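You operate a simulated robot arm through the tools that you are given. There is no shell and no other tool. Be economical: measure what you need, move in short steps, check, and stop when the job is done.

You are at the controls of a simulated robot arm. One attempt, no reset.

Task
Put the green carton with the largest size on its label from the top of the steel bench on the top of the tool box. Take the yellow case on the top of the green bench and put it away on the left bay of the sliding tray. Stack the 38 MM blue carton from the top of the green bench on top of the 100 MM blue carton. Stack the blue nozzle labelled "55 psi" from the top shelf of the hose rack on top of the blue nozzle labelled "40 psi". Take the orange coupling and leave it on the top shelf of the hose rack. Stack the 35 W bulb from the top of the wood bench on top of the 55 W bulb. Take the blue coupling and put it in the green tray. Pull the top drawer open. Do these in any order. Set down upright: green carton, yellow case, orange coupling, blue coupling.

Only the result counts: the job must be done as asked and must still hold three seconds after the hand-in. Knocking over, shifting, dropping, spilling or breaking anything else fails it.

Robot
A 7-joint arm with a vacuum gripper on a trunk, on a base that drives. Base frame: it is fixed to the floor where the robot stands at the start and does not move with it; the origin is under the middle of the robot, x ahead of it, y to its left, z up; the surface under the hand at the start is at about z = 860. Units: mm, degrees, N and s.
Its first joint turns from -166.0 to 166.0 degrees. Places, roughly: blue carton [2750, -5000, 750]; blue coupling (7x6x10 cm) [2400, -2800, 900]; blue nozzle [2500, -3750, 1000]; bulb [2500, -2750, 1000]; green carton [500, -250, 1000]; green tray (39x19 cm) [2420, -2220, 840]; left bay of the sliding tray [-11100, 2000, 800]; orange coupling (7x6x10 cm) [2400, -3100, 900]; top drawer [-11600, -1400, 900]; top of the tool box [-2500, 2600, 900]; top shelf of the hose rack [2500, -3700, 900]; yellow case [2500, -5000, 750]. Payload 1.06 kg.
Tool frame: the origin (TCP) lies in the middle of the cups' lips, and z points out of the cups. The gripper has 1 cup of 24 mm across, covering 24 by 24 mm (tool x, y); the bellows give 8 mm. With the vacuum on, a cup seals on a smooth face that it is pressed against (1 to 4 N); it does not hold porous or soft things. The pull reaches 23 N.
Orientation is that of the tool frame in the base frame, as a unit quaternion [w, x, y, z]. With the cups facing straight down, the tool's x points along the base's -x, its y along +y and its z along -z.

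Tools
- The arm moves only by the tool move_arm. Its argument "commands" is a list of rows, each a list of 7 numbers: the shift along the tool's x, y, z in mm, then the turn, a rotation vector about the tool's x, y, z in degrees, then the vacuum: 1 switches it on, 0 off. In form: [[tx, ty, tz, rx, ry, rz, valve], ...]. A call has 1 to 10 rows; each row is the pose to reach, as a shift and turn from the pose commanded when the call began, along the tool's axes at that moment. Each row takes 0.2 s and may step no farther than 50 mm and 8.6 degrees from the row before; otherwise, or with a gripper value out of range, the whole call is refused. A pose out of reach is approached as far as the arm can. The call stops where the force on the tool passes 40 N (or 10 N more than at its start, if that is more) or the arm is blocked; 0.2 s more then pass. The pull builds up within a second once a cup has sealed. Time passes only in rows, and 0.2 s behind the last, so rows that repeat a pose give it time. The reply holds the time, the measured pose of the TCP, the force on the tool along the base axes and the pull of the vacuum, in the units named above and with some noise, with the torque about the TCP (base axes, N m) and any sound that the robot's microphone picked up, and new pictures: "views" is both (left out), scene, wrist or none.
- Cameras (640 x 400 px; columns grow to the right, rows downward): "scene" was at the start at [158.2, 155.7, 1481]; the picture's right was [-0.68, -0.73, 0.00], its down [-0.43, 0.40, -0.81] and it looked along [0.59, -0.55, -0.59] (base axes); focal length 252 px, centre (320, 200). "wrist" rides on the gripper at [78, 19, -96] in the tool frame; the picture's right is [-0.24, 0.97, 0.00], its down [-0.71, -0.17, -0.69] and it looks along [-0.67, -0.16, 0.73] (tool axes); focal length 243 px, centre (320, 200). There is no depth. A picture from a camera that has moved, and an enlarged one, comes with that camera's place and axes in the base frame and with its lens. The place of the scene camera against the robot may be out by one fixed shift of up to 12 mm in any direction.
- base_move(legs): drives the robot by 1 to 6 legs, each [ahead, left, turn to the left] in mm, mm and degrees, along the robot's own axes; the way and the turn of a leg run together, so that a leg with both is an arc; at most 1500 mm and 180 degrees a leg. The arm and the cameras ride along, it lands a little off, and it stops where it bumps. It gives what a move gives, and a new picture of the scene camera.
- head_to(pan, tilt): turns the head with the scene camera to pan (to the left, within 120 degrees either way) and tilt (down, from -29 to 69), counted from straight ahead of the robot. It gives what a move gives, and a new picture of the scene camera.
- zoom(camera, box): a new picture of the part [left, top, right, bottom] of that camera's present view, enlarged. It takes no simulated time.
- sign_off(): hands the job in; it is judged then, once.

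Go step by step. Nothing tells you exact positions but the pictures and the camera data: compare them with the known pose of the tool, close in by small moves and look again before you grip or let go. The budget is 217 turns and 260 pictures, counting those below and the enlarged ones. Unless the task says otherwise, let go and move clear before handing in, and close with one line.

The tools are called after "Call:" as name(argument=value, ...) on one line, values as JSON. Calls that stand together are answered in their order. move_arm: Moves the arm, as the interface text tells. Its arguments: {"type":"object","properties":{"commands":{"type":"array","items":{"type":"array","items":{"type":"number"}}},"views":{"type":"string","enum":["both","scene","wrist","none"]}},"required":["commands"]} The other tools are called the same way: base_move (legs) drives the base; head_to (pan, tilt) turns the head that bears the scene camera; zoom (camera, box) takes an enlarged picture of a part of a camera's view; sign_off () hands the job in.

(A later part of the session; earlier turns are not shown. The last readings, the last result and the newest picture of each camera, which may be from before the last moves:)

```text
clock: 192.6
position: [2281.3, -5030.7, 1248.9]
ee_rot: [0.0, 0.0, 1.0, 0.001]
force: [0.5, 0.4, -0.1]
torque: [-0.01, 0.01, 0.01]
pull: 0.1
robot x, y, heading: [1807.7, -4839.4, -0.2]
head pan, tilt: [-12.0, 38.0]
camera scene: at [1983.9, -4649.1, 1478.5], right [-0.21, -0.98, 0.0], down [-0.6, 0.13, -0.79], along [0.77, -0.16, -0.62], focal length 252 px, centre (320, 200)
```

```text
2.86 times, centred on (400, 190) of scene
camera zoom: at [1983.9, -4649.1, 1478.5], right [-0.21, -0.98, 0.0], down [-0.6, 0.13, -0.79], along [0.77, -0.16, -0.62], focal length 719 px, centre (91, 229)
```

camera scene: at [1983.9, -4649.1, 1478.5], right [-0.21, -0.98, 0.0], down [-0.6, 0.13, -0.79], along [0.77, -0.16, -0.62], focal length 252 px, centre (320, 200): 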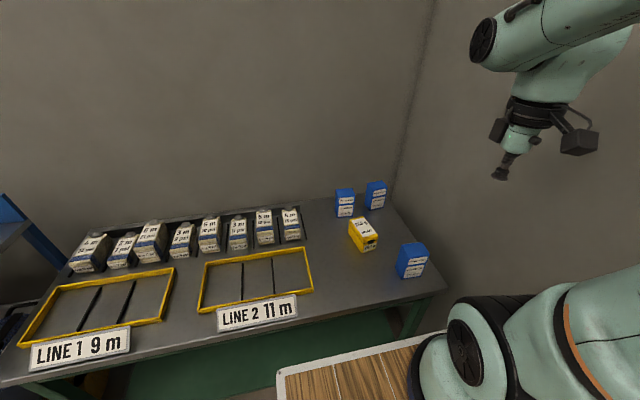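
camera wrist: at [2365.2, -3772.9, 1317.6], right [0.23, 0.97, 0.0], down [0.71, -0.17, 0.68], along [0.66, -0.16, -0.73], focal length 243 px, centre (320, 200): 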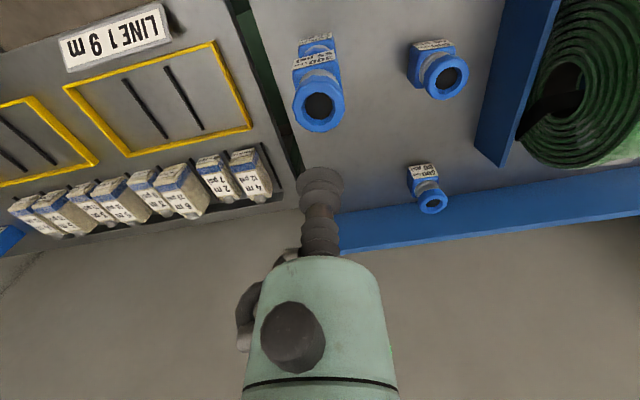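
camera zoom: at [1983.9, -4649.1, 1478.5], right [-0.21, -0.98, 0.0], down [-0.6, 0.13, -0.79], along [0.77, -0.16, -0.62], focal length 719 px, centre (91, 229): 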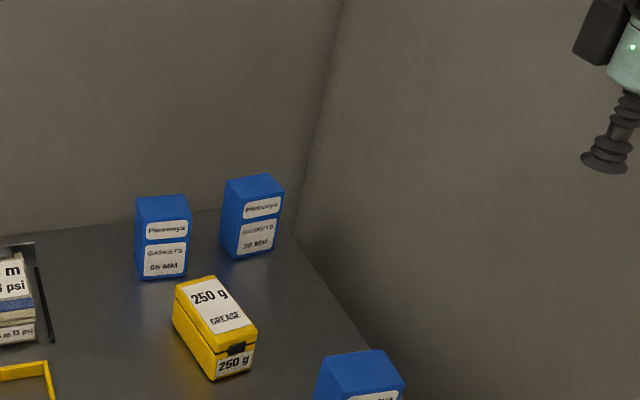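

Call:
move_arm(commands=[[-40, 5, 10, 0, 0, 0, 0], [-80, 10, 20, 0, 0, 0, 0], [-120, 15, 30, 0, 0, 0, 0], [-160, 20, 40, 0, 0, 0, 0], [-200, 25, 50, 0, 0, 0, 0], [-240, 30, 60, 0, 0, 0, 0], [-280, 35, 70, 0, 0, 0, 0], [-310, 40, 90, 0, 0, 0, 0]], views="both")

```text
clock: 194.4
position: [2592.6, -4990.3, 1159.4]
ee_rot: [0.0, 0.0, 1.0, 0.0]
force: [-0.9, 0.0, 0.4]
torque: [0.0, 0.0, 0.02]
pull: 0.1
robot x, y, heading: [1803.1, -4847.1, -0.0]
head pan, tilt: [-12.0, 38.0]
camera scene: at [1983.3, -4649.1, 1478.6], right [-0.21, -0.98, 0.0], down [-0.6, 0.13, -0.79], along [0.77, -0.16, -0.62], focal length 252 px, centre (320, 200)
camera wrist: at [2515.2, -4970.1, 1254.6], right [0.24, 0.97, 0.0], down [0.71, -0.17, 0.68], along [0.67, -0.16, -0.73], focal length 243 px, centre (320, 200)
```

scene: 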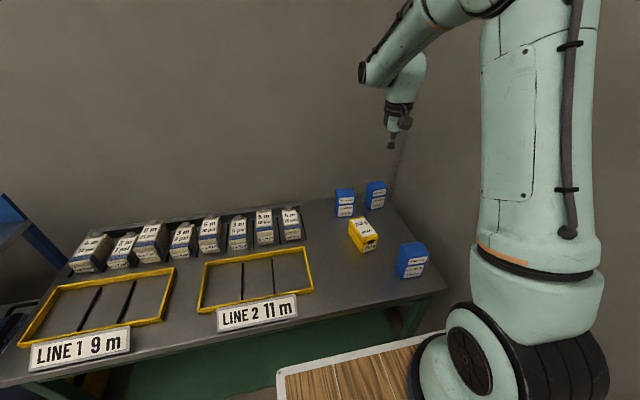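
wrist: 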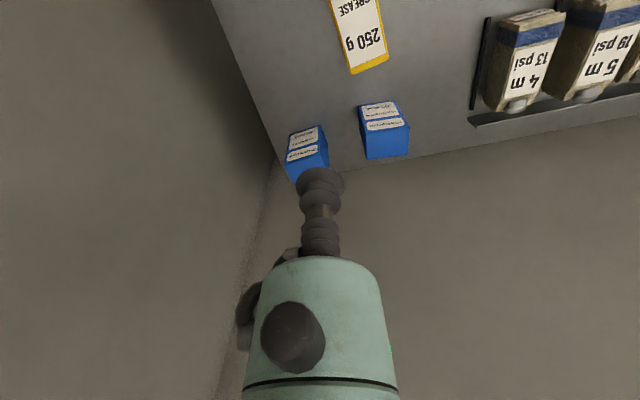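

Call:
move_arm(commands=[[-35, -15, 10, 0, 0, 0, 0], [-70, -30, 30, 0, 0, 0, 0], [-105, -45, 55, 0, 0, 0, 0], [-130, -58, 90, 0, 0, 0, 0], [-140, -60, 135, 0, 0, 0, 0], [-140, -60, 160, 0, 0, 0, 0]], views="wrist")

Call:
zoom(camera="scene", box=[320, 140, 440, 280])

```text
clock: 195.8
position: [2730.0, -5052.0, 997.2]
ee_rot: [-0.001, 0.0, 1.0, 0.001]
force: [-1.0, 0.4, -0.4]
torque: [0.0, 0.04, 0.01]
pull: 0.1
robot x, y, heading: [1801.5, -4846.0, 0.1]
head pan, tilt: [-12.0, 38.0]
camera wrist: at [2652.5, -5031.8, 1093.5], right [0.23, 0.97, 0.0], down [0.71, -0.17, 0.68], along [0.67, -0.16, -0.73], focal length 243 px, centre (320, 200)
```

wrist: 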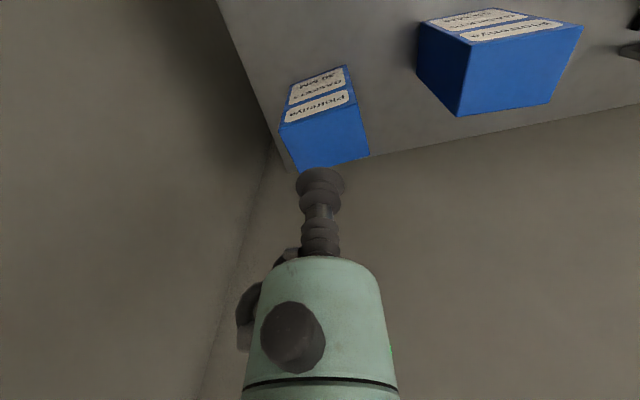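

```text
2.86 times, centred on (380, 210) of scene
camera zoom: at [1983.6, -4649.0, 1478.5], right [-0.21, -0.98, 0.0], down [-0.6, 0.13, -0.79], along [0.77, -0.16, -0.62], focal length 719 px, centre (149, 171)
```

zoom: 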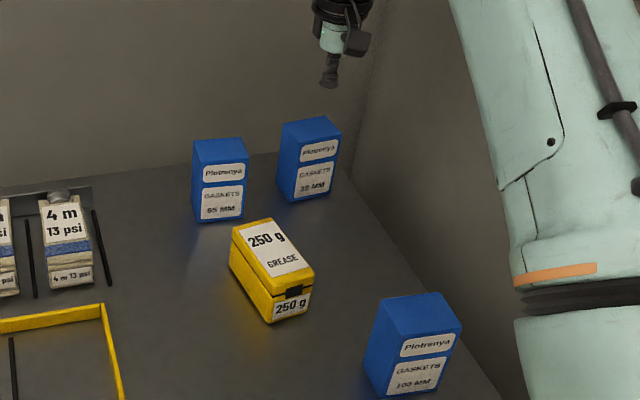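

Call:
move_arm(commands=[[-30, 0, 10, 0, 0, 0, 0], [-30, 0, 50, 0, 0, 0, 0], [-30, 0, 75, 0, 0, 0, 0], [-30, 0, 75, 0, 0, 0, 0]], views="wrist")

```text
clock: 196.8
position: [2757.5, -5050.3, 924.7]
ee_rot: [-0.001, -0.001, 1.0, 0.001]
force: [-0.5, -1.2, 0.4]
torque: [-0.03, 0.03, -0.03]
pull: 0.1
robot x, y, heading: [1807.3, -4846.7, 0.2]
head pan, tilt: [-12.0, 38.0]
camera wrist: at [2680.6, -5030.1, 1020.1], right [0.23, 0.97, 0.0], down [0.71, -0.17, 0.68], along [0.66, -0.16, -0.73], focal length 243 px, centre (320, 200)
```

wrist: 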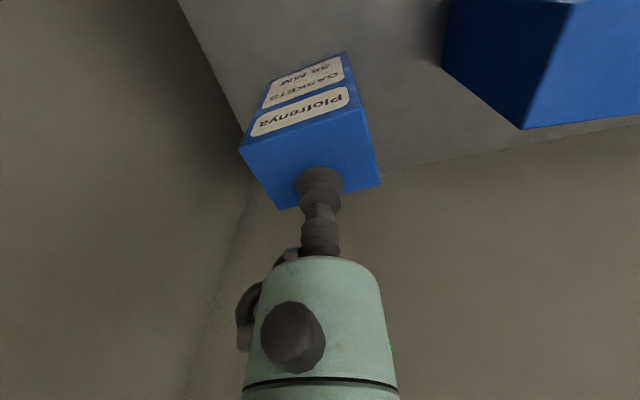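

Call:
move_arm(commands=[[-3, -1.5, 12, 0, 0, 0, 1], [-3, -1.5, 20, 0, 0, 0, 1], [-3, -1.5, 24, 0, 0, 0, 1], [-3, -1.5, 28, 0, 0, 0, 1], [-3, -1.5, 31, 0, 0, 0, 1], [-3, -1.5, 31, 0, 0, 0, 1]], views="none")

```text
clock: 197.8
position: [2766.6, -5049.8, 901.4]
ee_rot: [0.004, -0.001, 1.0, -0.002]
force: [-3.6, 3.1, 16.2]
torque: [-0.05, -0.02, 0.04]
pull: 22.9
robot x, y, heading: [1806.7, -4844.7, 0.0]
head pan, tilt: [-12.0, 38.0]
stopped in row 5: the force on the tool passed its limit at 44 N (the readings are from after the stop); the commanded pose is now the measured one
```

Sealed on the 38 MM carton. I lift it.

Call:
move_arm(commands=[[0, 0, -8, 0, 0, 0, 1], [0, 0, -30, 0, 0, 0, 1], [0, 0, -75, 0, 0, 0, 1], [0, 0, -120, 0, 0, 0, 1], [0, 0, -165, 0, 0, 0, 1], [0, 0, -190, 0, 0, 0, 1]], views="both")

```text
clock: 199.2
position: [2767.7, -5049.6, 1087.1]
ee_rot: [0.001, -0.001, 1.0, -0.001]
force: [0.4, -1.3, -2.1]
torque: [-0.01, -0.01, -0.01]
pull: 23.3
robot x, y, heading: [1805.8, -4846.1, 0.0]
head pan, tilt: [-12.0, 38.0]
camera scene: at [1984.2, -4649.0, 1478.5], right [-0.21, -0.98, 0.0], down [-0.6, 0.13, -0.79], along [0.77, -0.16, -0.62], focal length 252 px, centre (320, 200)
camera wrist: at [2688.9, -5029.3, 1182.2], right [0.23, 0.97, 0.0], down [0.71, -0.17, 0.69], along [0.67, -0.16, -0.73], focal length 243 px, centre (320, 200)
```

scene: 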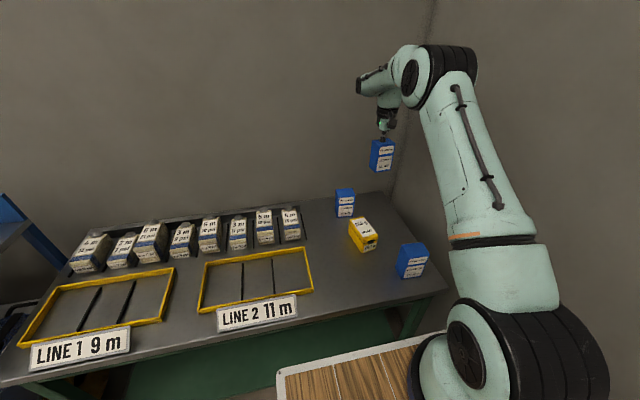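
wrist: 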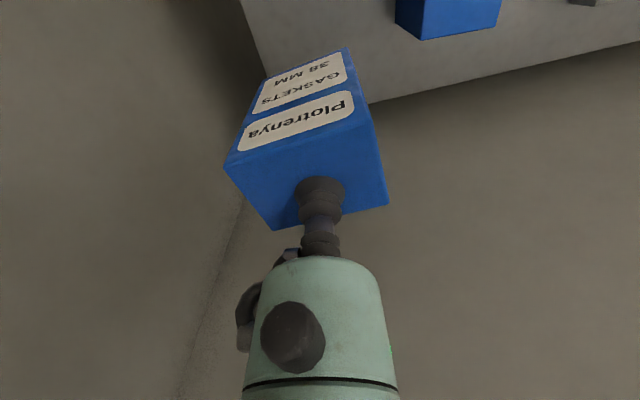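

Call:
move_arm(commands=[[43, 2, 0, 0, 0, 0, 1], [86, 4, 0, 0, 0, 0, 1], [129, 6, 0, 0, 0, 0, 1], [172, 8, 0, 0, 0, 0, 1], [215, 10, 0, 0, 0, 0, 1], [258, 12, 0, 0, 0, 0, 1], [301, 14, 0, 0, 0, 0, 1], [343, 17, 0, 0, 0, 0, 1], [343, 17, 0, 0, 0, 0, 1]], views="wrist")

Call:
zoom(camera="scene", box=[360, 160, 480, 300])

```text
clock: 201.2
position: [2420.0, -5033.5, 1087.1]
ee_rot: [0.002, -0.001, 1.0, -0.001]
force: [0.8, 0.3, -1.3]
torque: [0.0, 0.0, 0.01]
pull: 22.8
robot x, y, heading: [1803.5, -4848.2, 0.1]
head pan, tilt: [-12.0, 38.0]
camera wrist: at [2341.6, -5012.8, 1182.2], right [0.23, 0.97, 0.0], down [0.71, -0.17, 0.69], along [0.67, -0.16, -0.73], focal length 243 px, centre (320, 200)
```

wrist: 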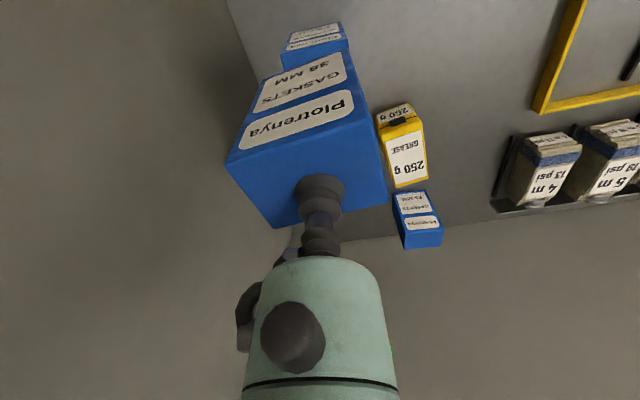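

```text
2.86 times, centred on (420, 230) of scene
camera zoom: at [1983.9, -4649.0, 1478.5], right [-0.21, -0.98, 0.0], down [-0.6, 0.13, -0.79], along [0.77, -0.16, -0.62], focal length 719 px, centre (34, 114)
```

zoom: 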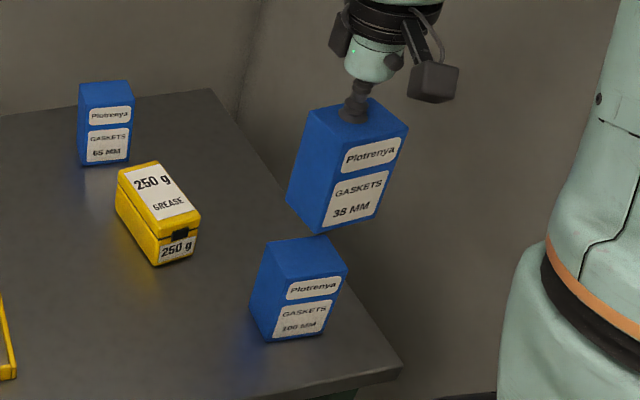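

Call:
zoom(camera="wrist", box=[220, 0, 400, 120])

```text
3.33 times, centred on (310, 60) of wrist
camera zoom: at [2341.6, -5012.8, 1182.2], right [0.23, 0.97, 0.0], down [0.71, -0.17, 0.69], along [0.67, -0.16, -0.73], focal length 809 px, centre (353, 667)
```

zoom: 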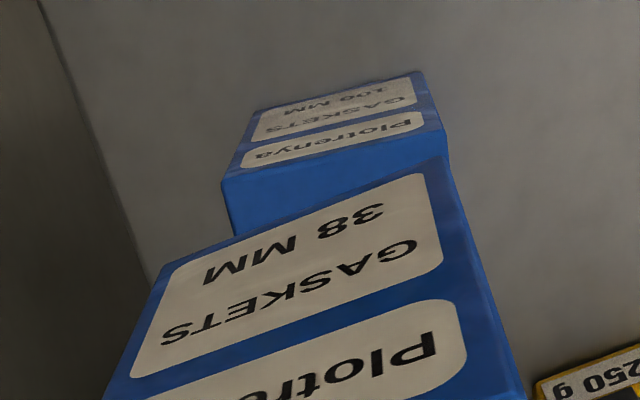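

The 100 MM carton's centre is about (2419, -5032), turned about 8° against the held one. I align, rotate and lower.

Call:
move_arm(commands=[[-5.5, 1, 15, 0, 0, 4, 1], [-5.5, 1, 35, 0, 0, 7.5, 1], [-5.5, 1, 55, 0, 0, 7.5, 1], [-5.5, 1, 68, 0, 0, 7.5, 1], [-5.5, 1, 68, 0, 0, 7.5, 1]], views="none")

Call:
zoom(camera="wrist", box=[200, 0, 440, 200])

Call:
zoom(camera="scene", box=[370, 180, 470, 300])

```text
clock: 202.4
position: [2426.7, -5032.2, 1020.8]
ee_rot: [0.001, 0.064, 0.998, -0.001]
force: [0.1, 0.7, -2.2]
torque: [-0.02, -0.03, 0.0]
pull: 22.5
robot x, y, heading: [1803.6, -4842.9, -0.1]
head pan, tilt: [-12.0, 38.0]
```

```text
2.00 times, centred on (320, 100) of wrist
camera zoom: at [2352.2, -5003.0, 1115.1], right [0.36, 0.93, 0.0], down [0.68, -0.26, 0.69], along [0.64, -0.25, -0.73], focal length 485 px, centre (320, 400)
```

zoom: 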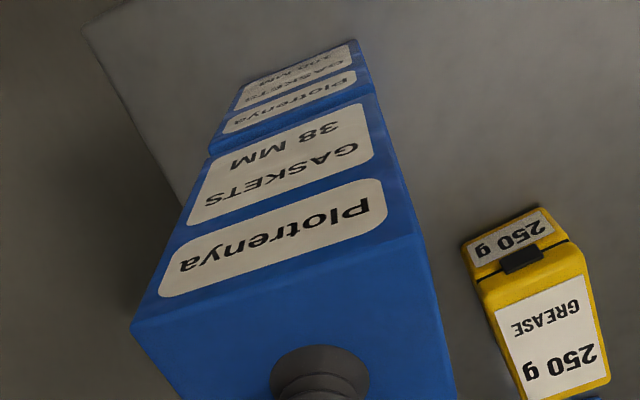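

```text
3.33 times, centred on (420, 240) of scene
camera zoom: at [1983.7, -4649.0, 1478.5], right [-0.21, -0.98, 0.0], down [-0.6, 0.13, -0.79], along [0.77, -0.16, -0.62], focal length 839 px, centre (-13, 67)
```

zoom: 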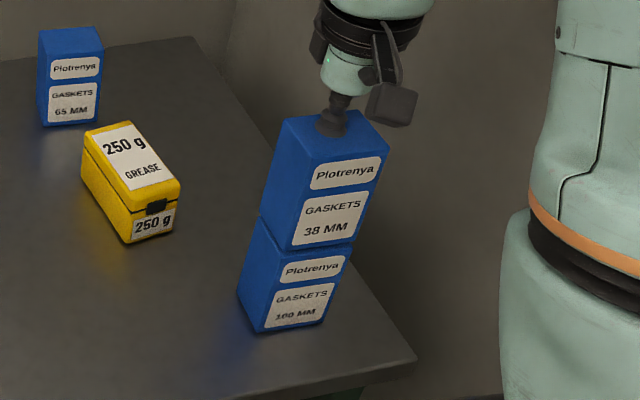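

Call:
move_arm(commands=[[0, 0, 4, 0, 0, 0, 1], [0, 0, 8, 0, 0, 0, 1], [0, 0, 11, 0, 0, 0, 1], [0, 0, 11, 0, 0, 0, 1]], views="none")

```text
clock: 203.4
position: [2427.1, -5031.2, 1012.1]
ee_rot: [0.003, 0.065, 0.998, -0.001]
force: [-1.7, 1.3, 27.7]
torque: [-0.04, -0.12, 0.01]
pull: 23.2
robot x, y, heading: [1805.4, -4847.1, 0.2]
head pan, tilt: [-12.0, 38.0]
```

Call:
move_arm(commands=[[0, 0, -2, 0, 0, 0, 1], [0, 0, -2.5, 0, 0, 0, 1], [0, 0, -2.5, 0, 0, 0, 0], [0, 0, -2.5, 0, 0, 0, 0], [0, 0, -2.5, 0, 0, 0, 0], [0, 0, -5, 0, 0, 0, 0], [0, 0, -12, 0, 0, 0, 0], [0, 0, -40, 0, 0, 0, 0], [0, 0, -85, 0, 0, 0, 0]], views="both")

```text
clock: 205.4
position: [2429.5, -5033.2, 1093.5]
ee_rot: [0.002, 0.065, 0.998, -0.001]
force: [-0.1, -0.6, 0.0]
torque: [-0.01, 0.01, 0.0]
pull: 0.1
robot x, y, heading: [1803.5, -4845.0, -0.2]
head pan, tilt: [-12.0, 38.0]
camera scene: at [1984.2, -4649.0, 1478.5], right [-0.21, -0.98, 0.0], down [-0.6, 0.13, -0.79], along [0.77, -0.16, -0.62], focal length 252 px, centre (320, 200)
camera wrist: at [2354.9, -5003.2, 1188.4], right [0.36, 0.93, 0.0], down [0.68, -0.26, 0.69], along [0.64, -0.25, -0.73], focal length 243 px, centre (320, 200)
```

scene: 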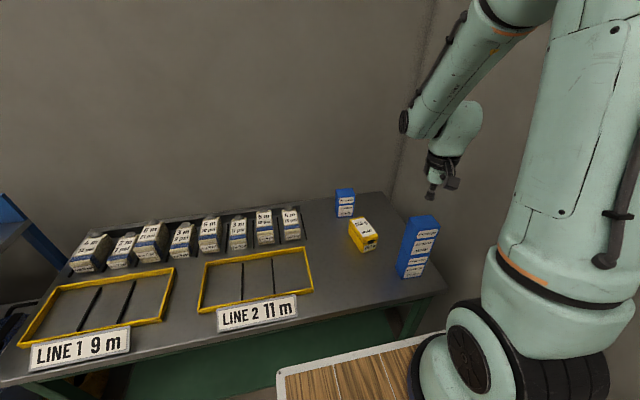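
wrist: 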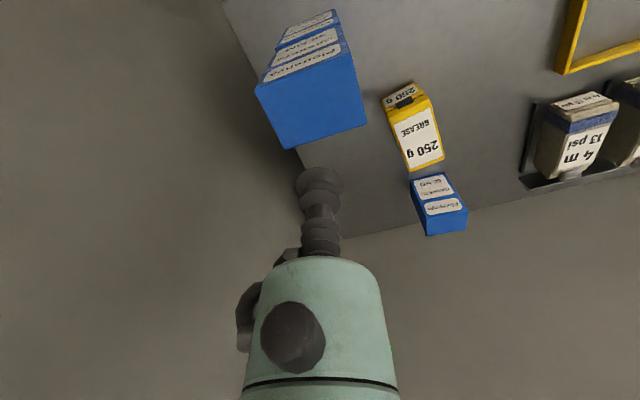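

The blue stack is good. Next is the yellow case near (2577, -4934).

Call:
move_arm(commands=[[-33, 29, 0, 0, 0, -2, 0], [-66, 58, 10, 0, 0, -4, 0], [-99, 87, 20, 0, 0, -6, 0], [-131, 116, 30, 0, 0, -7.5, 0], [-131, 116, 75, 0, 0, -7.5, 0], [-131, 116, 115, 0, 0, -7.5, 0], [-131, 116, 145, 0, 0, -7.5, 0]], views="wrist")

Call:
zoom(camera="scene", box=[320, 170, 420, 270])

```text
clock: 207.0
position: [2575.4, -4933.8, 949.7]
ee_rot: [0.003, -0.002, 1.0, -0.001]
force: [0.9, -0.6, 0.3]
torque: [0.04, 0.01, -0.01]
pull: 0.1
robot x, y, heading: [1809.7, -4843.9, 0.0]
head pan, tilt: [-12.0, 38.0]
camera wrist: at [2497.6, -4914.4, 1045.0], right [0.23, 0.97, 0.0], down [0.7, -0.17, 0.69], along [0.67, -0.16, -0.73], focal length 243 px, centre (320, 200)
```

wrist: 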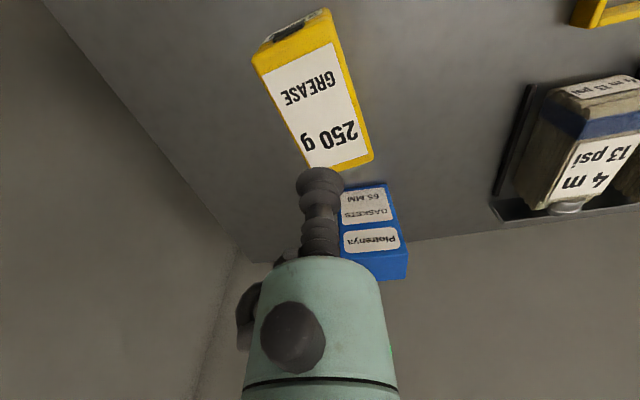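

```text
4.00 times, centred on (370, 220) of scene
camera zoom: at [1983.4, -4649.0, 1478.6], right [-0.21, -0.98, 0.0], down [-0.6, 0.13, -0.79], along [0.77, -0.16, -0.62], focal length 1007 px, centre (120, 120)
```

zoom: 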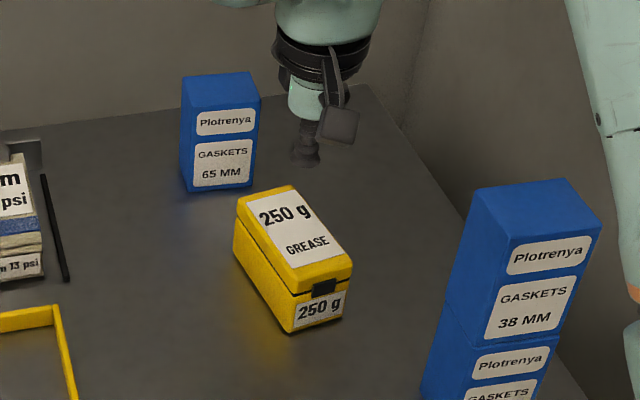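

Call:
move_arm(commands=[[4, -1, 25, 0, 0, 0, 1], [4, -1, 50, 0, 0, 0, 1], [4, -1, 62, 0, 0, 0, 1], [4, -1, 68, 0, 0, 0, 1], [4, -1, 74, 0, 0, 0, 1], [4, -1, 74, 0, 0, 0, 1]], views="wrist")

```text
clock: 208.4
position: [2570.2, -4936.7, 875.6]
ee_rot: [0.002, -0.002, 1.0, -0.001]
force: [-0.6, 0.1, -0.6]
torque: [0.01, -0.01, 0.0]
pull: 0.1
robot x, y, heading: [1802.0, -4843.8, -0.1]
head pan, tilt: [-12.0, 38.0]
camera wrist: at [2491.4, -4916.8, 970.4], right [0.23, 0.97, 0.0], down [0.71, -0.17, 0.69], along [0.67, -0.16, -0.73], focal length 243 px, centre (320, 200)
```

wrist: 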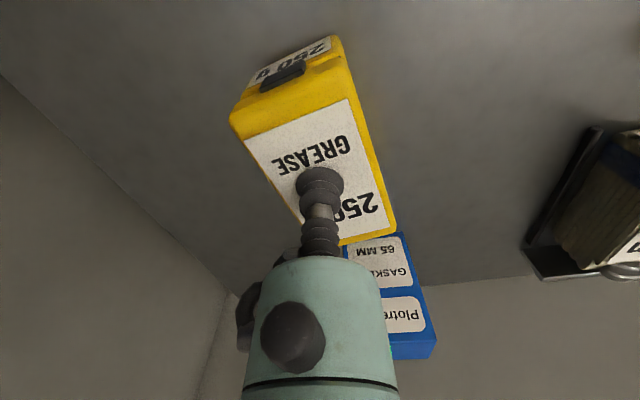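

Call:
move_arm(commands=[[0, 0, 4, 0, 0, 0, 1], [0, 0, 8, 0, 0, 0, 1], [0, 0, 12, 0, 0, 0, 1], [0, 0, 16, 0, 0, 0, 1], [0, 0, 20, 0, 0, 0, 1], [0, 0, 23, 0, 0, 0, 1], [0, 0, 26, 0, 0, 0, 1]], views="none")

```text
clock: 209.5
position: [2573.4, -4938.5, 861.4]
ee_rot: [0.005, 0.0, 1.0, 0.0]
force: [-3.2, 0.4, 20.9]
torque: [0.02, -0.01, 0.03]
pull: 22.6
robot x, y, heading: [1802.6, -4848.7, -0.1]
head pan, tilt: [-12.0, 38.0]
stopped in row 5: the force on the tool passed its limit at 49 N (the readings are from after the stop); the commanded pose is now the measured one
```

Sealed on the yellow case. I lift and retract for the long drive.

Call:
move_arm(commands=[[0, 0, -8, 0, 0, 0, 1], [0, 0, -40, 0, 0, 0, 1], [0, 0, -85, 0, 0, 0, 1], [0, 0, -130, 0, 0, 0, 1], [0, 0, -175, 0, 0, 0, 1], [0, 0, -220, 0, 0, 0, 1], [0, 0, -265, 0, 0, 0, 1], [0, 0, -310, 0, 0, 0, 1]], views="none")

Call:
move_arm(commands=[[40, 0, -20, 0, 0, 0, 1], [85, 0, -40, 0, 0, 0, 1], [130, 0, -50, 0, 0, 0, 1], [175, 0, -60, 0, 0, 0, 1], [220, 0, -60, 0, 0, 0, 1], [260, 0, -60, 0, 0, 0, 1]], views="both")

```text
clock: 211.3
position: [2570.0, -4935.5, 1167.7]
ee_rot: [0.003, -0.001, 1.0, -0.001]
force: [0.8, -0.7, -4.1]
torque: [-0.02, 0.04, -0.01]
pull: 22.4
robot x, y, heading: [1801.3, -4849.0, 0.0]
head pan, tilt: [-12.0, 38.0]
```

```text
clock: 212.7
position: [2309.1, -4936.9, 1225.2]
ee_rot: [0.002, -0.001, 1.0, -0.001]
force: [1.5, -0.1, -2.7]
torque: [-0.01, 0.04, 0.03]
pull: 22.9
robot x, y, heading: [1802.0, -4847.3, 0.1]
head pan, tilt: [-12.0, 38.0]
camera scene: at [1984.5, -4649.0, 1478.4], right [-0.21, -0.98, 0.0], down [-0.6, 0.13, -0.79], along [0.77, -0.16, -0.62], focal length 252 px, centre (320, 200)
camera wrist: at [2229.7, -4916.2, 1319.7], right [0.23, 0.97, 0.0], down [0.7, -0.17, 0.69], along [0.67, -0.16, -0.72], focal length 243 px, centre (320, 200)
```

scene: 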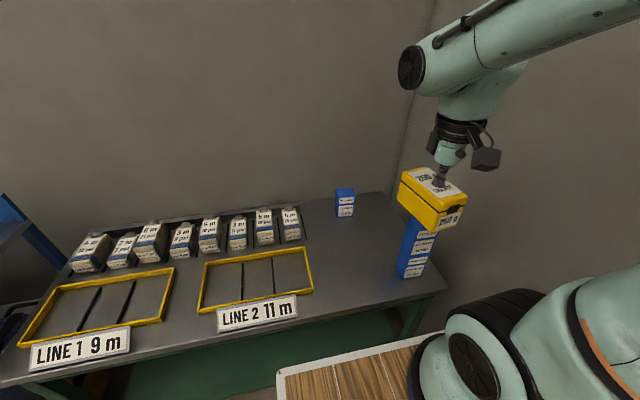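
wrist: 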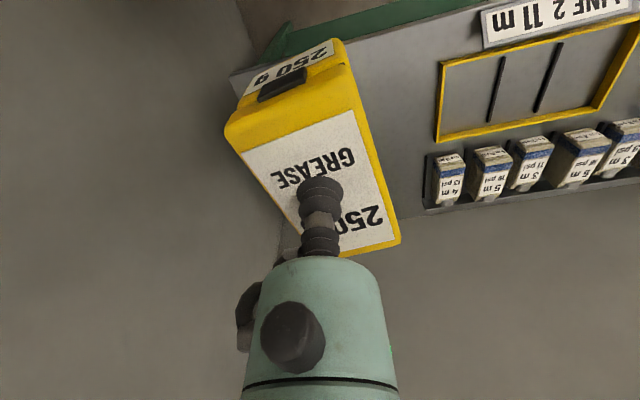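

Call:
base_move(legs=[[-500, 0, 0], [-334, 1082, 0], [-334, 1082, 0], [-334, 1082, 0]])

```text
clock: 231.9
position: [875.8, -1656.5, 1224.6]
ee_rot: [0.003, 0.011, 1.0, -0.001]
force: [-0.3, -0.1, -3.3]
torque: [-0.02, 0.0, 0.0]
pull: 23.0
robot x, y, heading: [375.2, -1554.6, -1.6]
head pan, tilt: [-12.0, 38.0]
camera scene: at [558.1, -1361.7, 1478.5], right [-0.23, -0.97, 0.0], down [-0.6, 0.14, -0.79], along [0.77, -0.18, -0.62], focal length 252 px, centre (320, 200)
```

scene: 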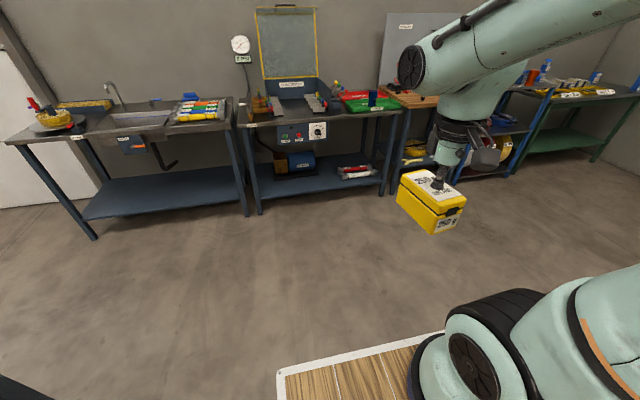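

Call:
base_move(legs=[[-720, 350, 0], [-36, 740, 0]])

Call:
base_move(legs=[[0, 0, 172]])

Call:
head_to(pan=0, tilt=12)

```text
clock: 239.8
position: [163.7, -563.5, 1226.1]
ee_rot: [0.002, 0.031, 1.0, -0.001]
force: [-0.1, -0.2, -2.6]
torque: [0.0, 0.01, 0.0]
pull: 23.4
robot x, y, heading: [-333.1, -442.6, -3.4]
head pan, tilt: [-12.0, 38.0]
camera scene: at [-141.7, -256.5, 1478.5], right [-0.27, -0.96, 0.0], down [-0.59, 0.17, -0.79], along [0.76, -0.21, -0.62], focal length 252 px, centre (320, 200)
```

scene: 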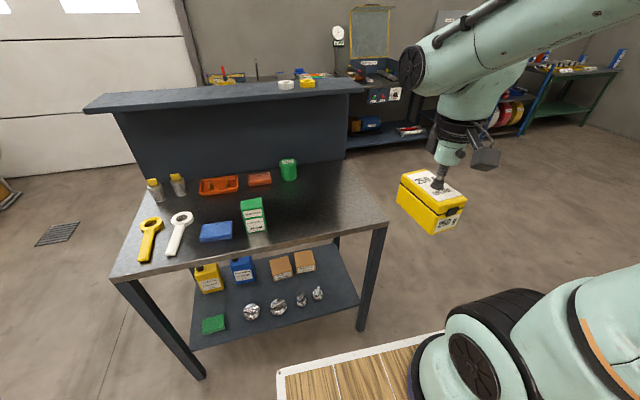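

```text
clock: 247.2
position: [-802.5, -243.0, 1225.0]
ee_rot: [-0.001, 0.994, -0.11, -0.002]
force: [0.0, -0.1, -2.3]
torque: [0.0, -0.08, -0.05]
pull: 23.1
robot x, y, heading: [-332.6, -438.7, 167.1]
head pan, tilt: [-12.0, 38.0]
camera scene: at [-560.6, -582.8, 1478.5], right [0.42, 0.91, 0.0], down [0.56, -0.26, -0.79], along [-0.72, 0.33, -0.62], focal length 252 px, centre (320, 200)
```

scene: 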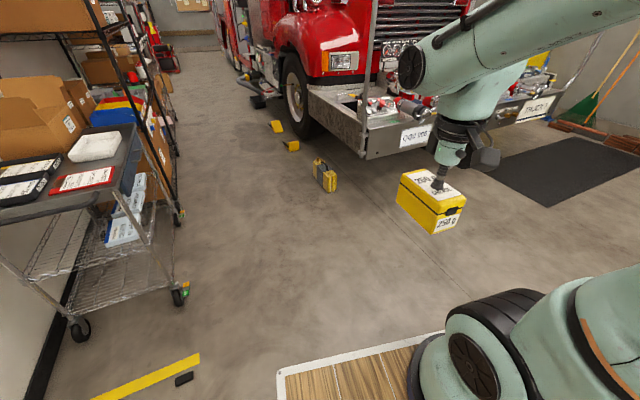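

```text
clock: 248.1
position: [-803.3, -242.1, 1224.8]
ee_rot: [-0.001, 0.994, -0.111, -0.002]
force: [-0.7, 0.4, -2.6]
torque: [0.03, -0.04, 0.0]
pull: 23.1
robot x, y, heading: [-335.7, -438.2, 167.3]
head pan, tilt: [0.0, 12.0]
camera scene: at [-573.1, -598.3, 1519.9], right [0.22, 0.98, 0.0], down [0.2, -0.05, -0.98], along [-0.95, 0.22, -0.21], focal length 252 px, centre (320, 200)
```

scene: 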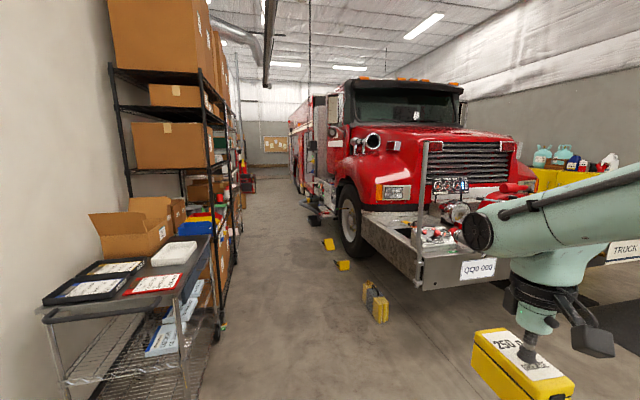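

Call:
base_move(legs=[[0, 0, 12.5]])

Call:
base_move(legs=[[1400, -30, 0], [1400, -30, 0]])

```text
clock: 249.3
position: [-835.6, -350.3, 1224.8]
ee_rot: [0.0, 1.0, 0.0, -0.003]
force: [-0.3, 0.2, -3.2]
torque: [0.03, -0.06, -0.01]
pull: 22.7
robot x, y, heading: [-330.0, -441.5, 179.9]
head pan, tilt: [0.0, 12.0]
camera scene: at [-531.6, -646.3, 1520.0], right [0.0, 1.0, 0.0], down [0.21, 0.0, -0.98], along [-0.98, 0.0, -0.21], focal length 252 px, centre (320, 200)
```

scene: 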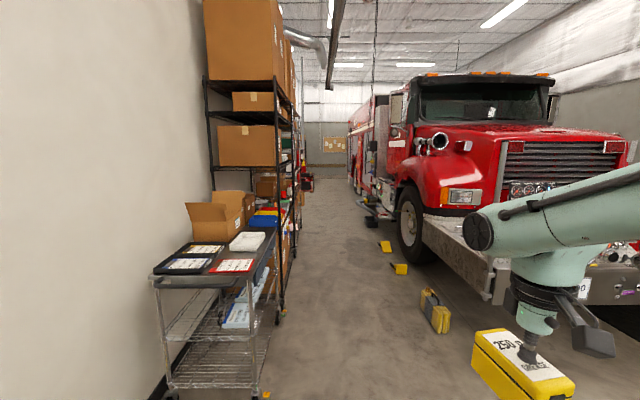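

```text
clock: 262.9
position: [-3630.6, -348.5, 1225.8]
ee_rot: [-0.001, 1.0, -0.001, -0.002]
force: [0.2, -0.3, -2.9]
torque: [0.01, -0.05, -0.02]
pull: 22.8
robot x, y, heading: [-3125.0, -439.4, 179.8]
head pan, tilt: [0.0, 12.0]
camera scene: at [-3327.6, -644.1, 1520.0], right [0.0, 1.0, 0.0], down [0.21, 0.0, -0.98], along [-0.98, 0.0, -0.21], focal length 252 px, centre (320, 200)
```

scene: 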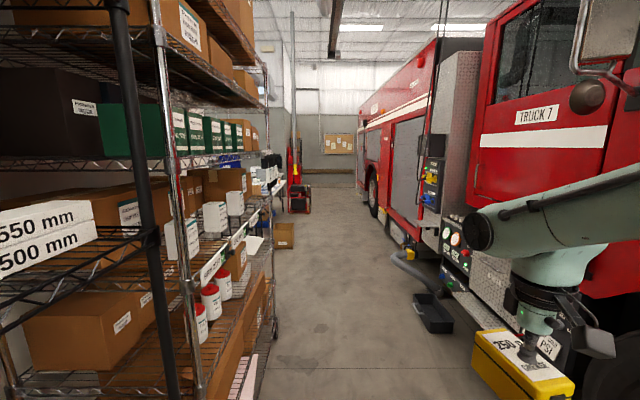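

Call:
base_move(legs=[[1400, -10, 0], [1400, -10, 0], [1000, -10, 0]])

```text
clock: 281.3
position: [-7456.8, -351.8, 1225.1]
ee_rot: [-0.001, 1.0, -0.003, -0.003]
force: [-0.4, -0.9, -2.0]
torque: [0.0, -0.02, -0.02]
pull: 22.5
robot x, y, heading: [-6953.1, -444.8, 179.6]
head pan, tilt: [0.0, 12.0]
camera scene: at [-7154.9, -648.1, 1520.0], right [0.01, 1.0, 0.0], down [0.21, 0.0, -0.98], along [-0.98, 0.01, -0.21], focal length 252 px, centre (320, 200)
```

scene: 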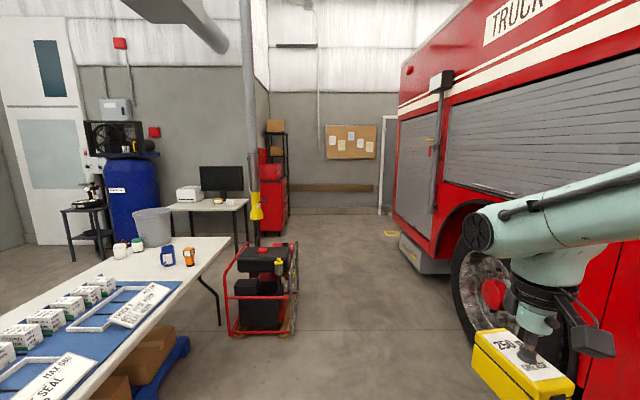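

Call:
base_move(legs=[[1400, -60, 0], [1300, -30, 0]])

Call:
head_to(pan=-45, tilt=15)

```text
clock: 294.4
position: [-10149.7, -230.9, 1225.3]
ee_rot: [-0.001, 1.0, -0.016, -0.003]
force: [-0.2, 0.8, -2.5]
torque: [0.01, -0.01, 0.01]
pull: 23.0
robot x, y, heading: [-9649.1, -341.9, 178.0]
head pan, tilt: [0.0, 12.0]
camera scene: at [-9854.7, -537.3, 1520.0], right [0.03, 1.0, 0.0], down [0.21, -0.01, -0.98], along [-0.98, 0.03, -0.21], focal length 252 px, centre (320, 200)
```

scene: 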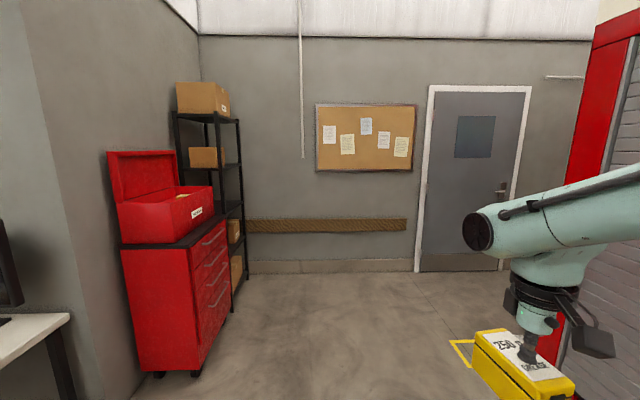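

```text
clock: 295.5
position: [-10147.8, -231.5, 1226.2]
ee_rot: [-0.001, 1.0, -0.016, -0.002]
force: [-0.4, 0.6, -2.4]
torque: [0.03, -0.04, 0.0]
pull: 22.7
robot x, y, heading: [-9649.6, -339.9, 178.3]
head pan, tilt: [-45.0, 15.0]
camera scene: at [-9825.3, -472.3, 1515.1], right [0.73, 0.68, 0.0], down [0.18, -0.19, -0.97], along [-0.66, 0.71, -0.26], focal length 252 px, centre (320, 200)
```

scene: 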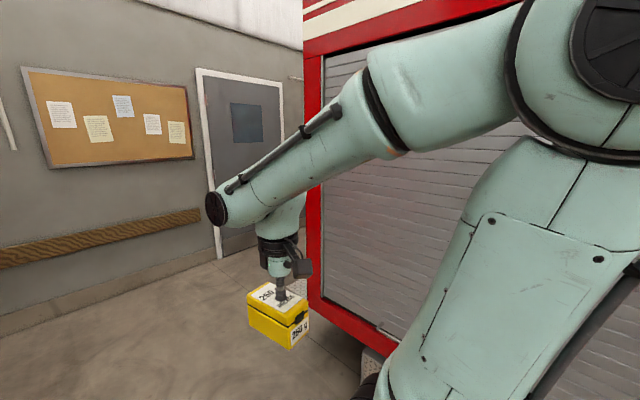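

Call:
base_move(legs=[[1000, -60, 2], [900, -60, 0]])

Call:
head_to(pan=-110, tilt=20)

```text
clock: 305.0
position: [-12024.0, -82.7, 1224.7]
ee_rot: [0.0, 1.0, -0.011, -0.002]
force: [-0.2, 0.1, -1.8]
torque: [0.02, -0.05, 0.0]
pull: 23.1
robot x, y, heading: [-11521.4, -183.8, 178.6]
head pan, tilt: [-45.0, 15.0]
camera scene: at [-11697.3, -318.9, 1515.1], right [0.72, 0.69, 0.0], down [0.18, -0.19, -0.97], along [-0.67, 0.7, -0.26], focal length 252 px, centre (320, 200)
```

scene: 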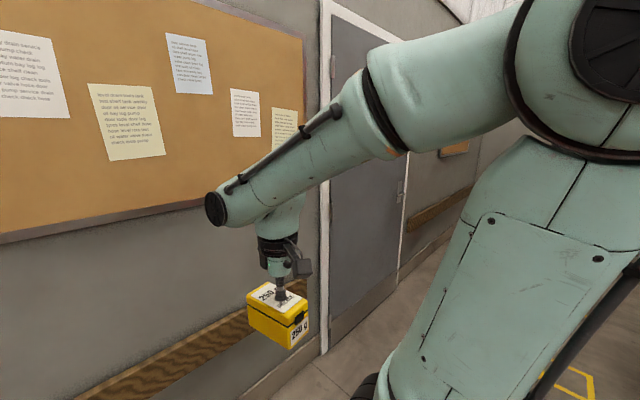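

```text
clock: 306.3
position: [-12023.7, -83.5, 1225.4]
ee_rot: [-0.001, 1.0, -0.011, -0.003]
force: [-0.3, -0.2, -3.2]
torque: [0.02, 0.0, 0.0]
pull: 22.8
robot x, y, heading: [-11521.1, -185.7, 178.7]
head pan, tilt: [-110.0, 20.0]
camera scene: at [-11599.0, -299.6, 1506.9], right [0.93, -0.36, 0.0], down [-0.12, -0.32, -0.94], along [0.34, 0.88, -0.34], focal length 252 px, centre (320, 200)
```

scene: 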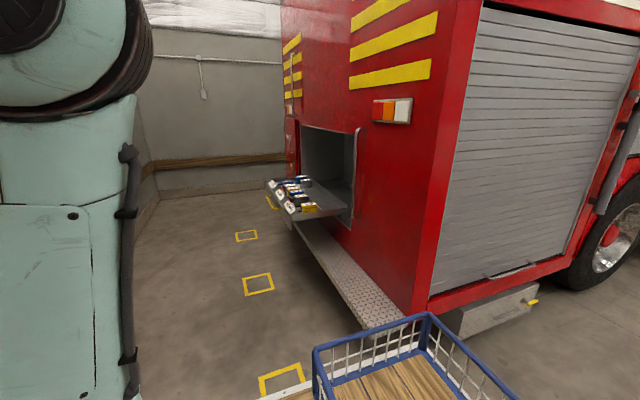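

Call:
zoom(camera="scene", box=[240, 110, 380, 250])

```text
2.86 times, centred on (310, 180) of scene
camera zoom: at [-11599.0, -299.6, 1506.9], right [0.93, -0.36, 0.0], down [-0.12, -0.32, -0.94], along [0.34, 0.88, -0.34], focal length 719 px, centre (349, 257)
```

zoom: 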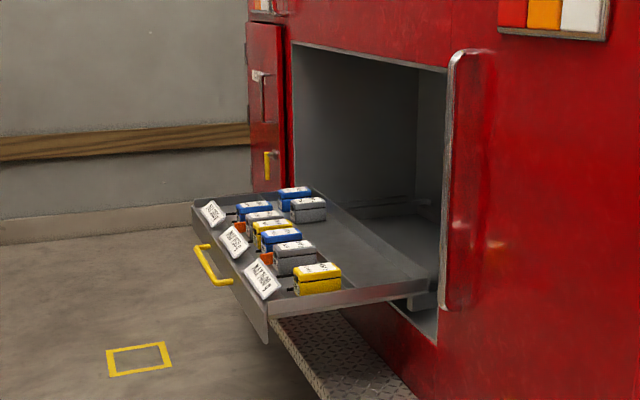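

The sliding tray juts out of the truck's rear with three labelled bays. I turn to face it and strafe into place.

Call:
base_move(legs=[[0, 0, -174]])

```text
clock: 313.8
position: [-11012.5, -220.0, 1225.8]
ee_rot: [0.003, -0.054, 0.999, -0.001]
force: [-0.2, -0.6, -3.1]
torque: [-0.01, 0.04, -0.01]
pull: 22.6
robot x, y, heading: [-11526.1, -184.8, 5.9]
head pan, tilt: [-110.0, 20.0]
camera scene: at [-11473.1, -49.7, 1506.9], right [-0.97, 0.24, 0.0], down [0.08, 0.33, -0.94], along [-0.23, -0.91, -0.34], focal length 252 px, centre (320, 200)
```

scene: 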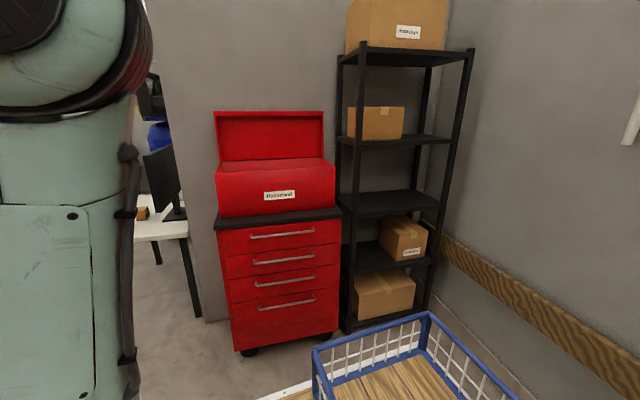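

Call:
base_move(legs=[[0, 0, -5.5], [-330, 300, 0], [0, 1450, 0]])

Call:
head_to(pan=-5, tilt=38)

```text
clock: 323.8
position: [-11368.6, 1482.3, 1224.6]
ee_rot: [0.002, -0.017, 1.0, -0.001]
force: [0.0, -0.7, -2.5]
torque: [-0.01, 0.04, 0.0]
pull: 22.4
robot x, y, heading: [-11877.5, 1556.0, 2.0]
head pan, tilt: [-110.0, 20.0]
camera scene: at [-11815.5, 1685.7, 1506.9], right [-0.95, 0.31, 0.0], down [0.11, 0.33, -0.94], along [-0.29, -0.89, -0.34], focal length 252 px, centre (320, 200)
```

scene: 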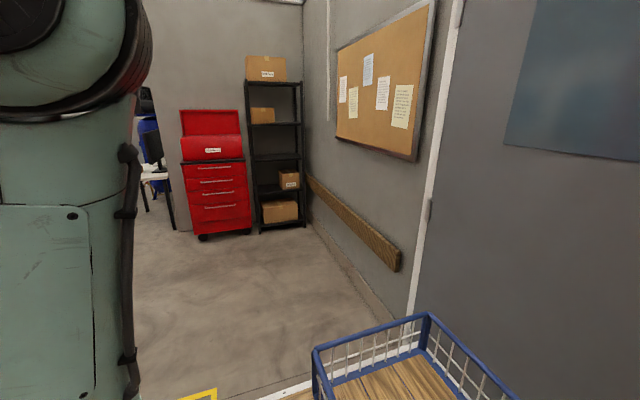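

```text
clock: 325.6
position: [-11369.1, 1481.8, 1225.3]
ee_rot: [0.003, -0.017, 1.0, -0.002]
force: [0.6, -0.3, -2.2]
torque: [-0.04, -0.01, -0.01]
pull: 22.6
robot x, y, heading: [-11876.0, 1551.5, 2.0]
head pan, tilt: [-5.0, 38.0]
camera scene: at [-11700.3, 1769.3, 1478.5], right [-0.06, -1.0, 0.0], down [-0.61, 0.03, -0.79], along [0.79, -0.04, -0.62], focal length 252 px, centre (320, 200)
```

scene: 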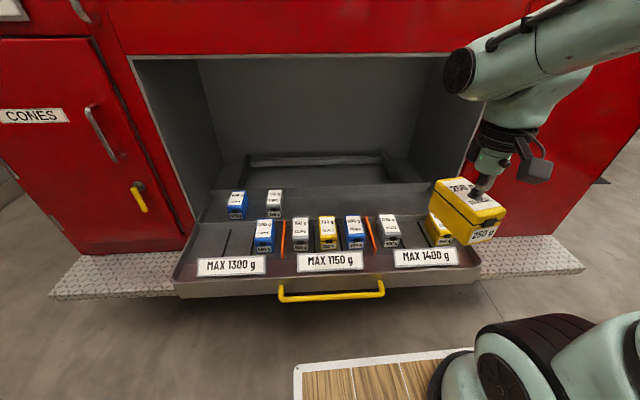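

Call:
zoom(camera="scene", box=[170, 170, 340, 300])

Call:
zoom(camera="scene", box=[320, 180, 490, 300])

```text
3.08 times, centred on (255, 235) of scene
camera zoom: at [-11700.3, 1769.3, 1478.5], right [-0.06, -1.0, 0.0], down [-0.61, 0.03, -0.79], along [0.79, -0.04, -0.62], focal length 774 px, centre (520, 92)
```

zoom: 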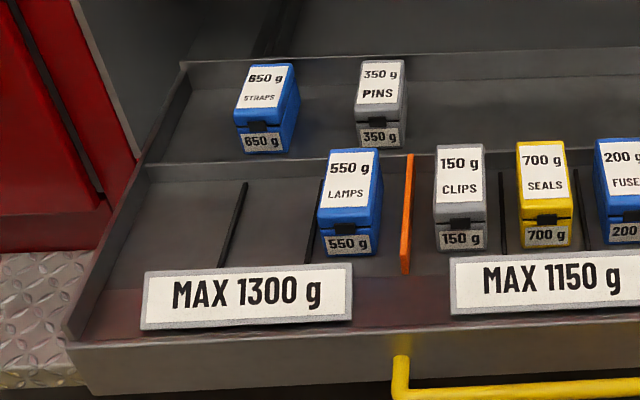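

```text
3.33 times, centred on (405, 240) of scene
camera zoom: at [-11700.3, 1769.3, 1478.5], right [-0.06, -1.0, 0.0], down [-0.61, 0.03, -0.79], along [0.79, -0.04, -0.62], focal length 839 px, centre (37, 67)
```

zoom: 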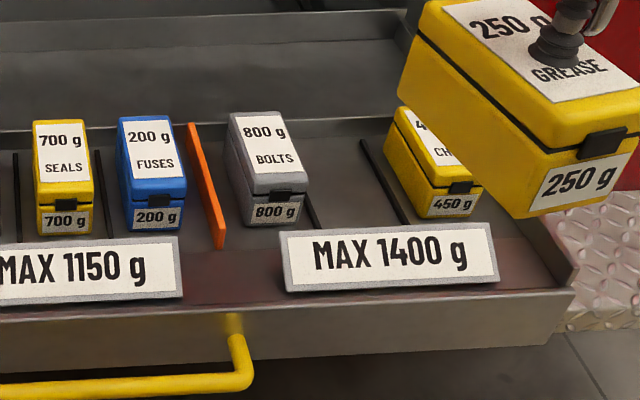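

The left bay (MAX 1300 g) has free slots beside the 550 g lamps case. I shift left to face it.

Call:
base_move(legs=[[0, 480, -2]])

Call:
head_to(pan=-10, tilt=42)

```text
clock: 328.4
position: [-11376.9, 1924.9, 1225.1]
ee_rot: [0.002, 0.005, 1.0, -0.001]
force: [-0.2, 0.4, -2.3]
torque: [0.0, 0.02, 0.01]
pull: 22.5
robot x, y, heading: [-11876.8, 2018.5, -0.6]
head pan, tilt: [-5.0, 38.0]
camera scene: at [-11696.9, 2224.7, 1478.5], right [-0.1, -1.0, 0.0], down [-0.61, 0.06, -0.79], along [0.78, -0.08, -0.62], focal length 252 px, centre (320, 200)
```

scene: 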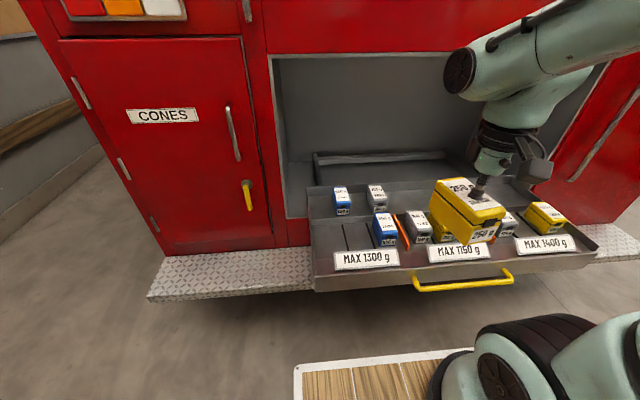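

```text
clock: 329.0
position: [-11376.6, 1923.3, 1223.8]
ee_rot: [0.002, 0.004, 1.0, 0.0]
force: [-0.2, 0.1, -2.6]
torque: [-0.02, 0.02, 0.0]
pull: 22.7
robot x, y, heading: [-11877.1, 2019.0, -0.5]
head pan, tilt: [-10.0, 42.0]
camera scene: at [-11700.6, 2217.7, 1472.6], right [-0.18, -0.98, 0.0], down [-0.66, 0.12, -0.74], along [0.73, -0.14, -0.67], focal length 252 px, centre (320, 200)
```

scene: 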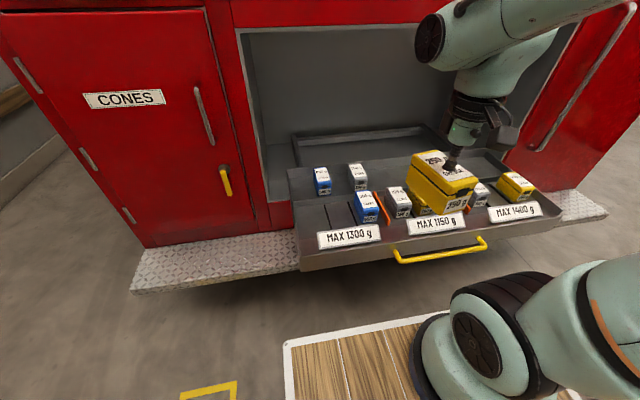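

Call:
move_arm(commands=[[-36, 18, 0, 0, 0, 2, 1], [-72, 35, 0, 0, 0, 4, 1], [-108, 53, 0, 0, 0, 6.5, 1], [-144, 71, 10, 0, 0, 6.5, 1], [-180, 88, 20, 0, 0, 6.5, 1], [-216, 106, 30, 0, 0, 6.5, 1], [-252, 124, 40, 0, 0, 6.5, 1], [-288, 141, 50, 0, 0, 6.5, 1]], views="both")

Call:
zoom(camera="scene", box=[280, 130, 430, 260])

```text
clock: 330.8
position: [-11086.7, 2063.8, 1177.2]
ee_rot: [0.002, 0.062, 0.998, -0.001]
force: [-0.6, 0.2, -1.1]
torque: [-0.01, 0.03, 0.0]
pull: 22.9
robot x, y, heading: [-11875.2, 2019.3, -0.6]
head pan, tilt: [-10.0, 42.0]
camera scene: at [-11701.1, 2217.5, 1472.7], right [-0.18, -0.98, 0.0], down [-0.66, 0.12, -0.74], along [0.73, -0.14, -0.67], focal length 252 px, centre (320, 200)
camera wrist: at [-11162.9, 2092.9, 1272.1], right [0.35, 0.94, 0.0], down [0.68, -0.26, 0.69], along [0.65, -0.24, -0.72], focal length 243 px, centre (320, 200)
```

scene: 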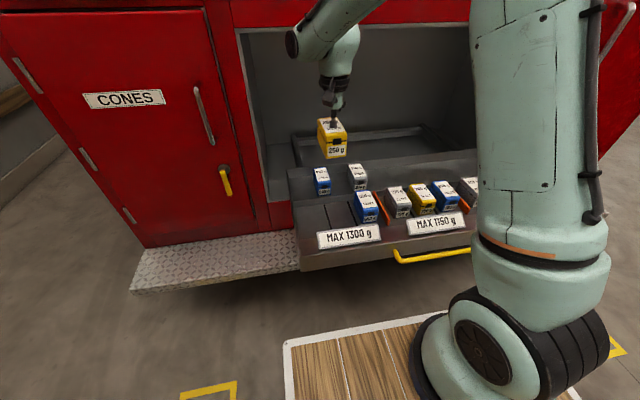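
wrist: 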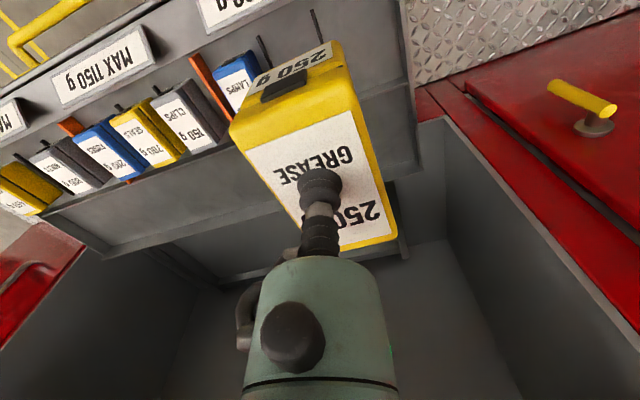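

```text
3.08 times, centred on (355, 195) of scene
camera zoom: at [-11701.1, 2217.5, 1472.7], right [-0.18, -0.98, 0.0], down [-0.66, 0.12, -0.74], along [0.73, -0.14, -0.67], focal length 774 px, centre (212, 215)
```

zoom: 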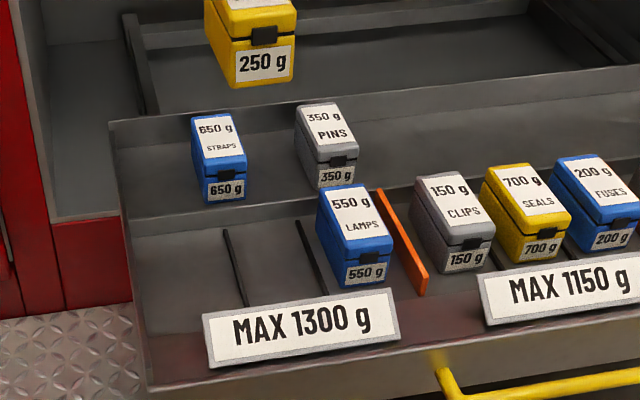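

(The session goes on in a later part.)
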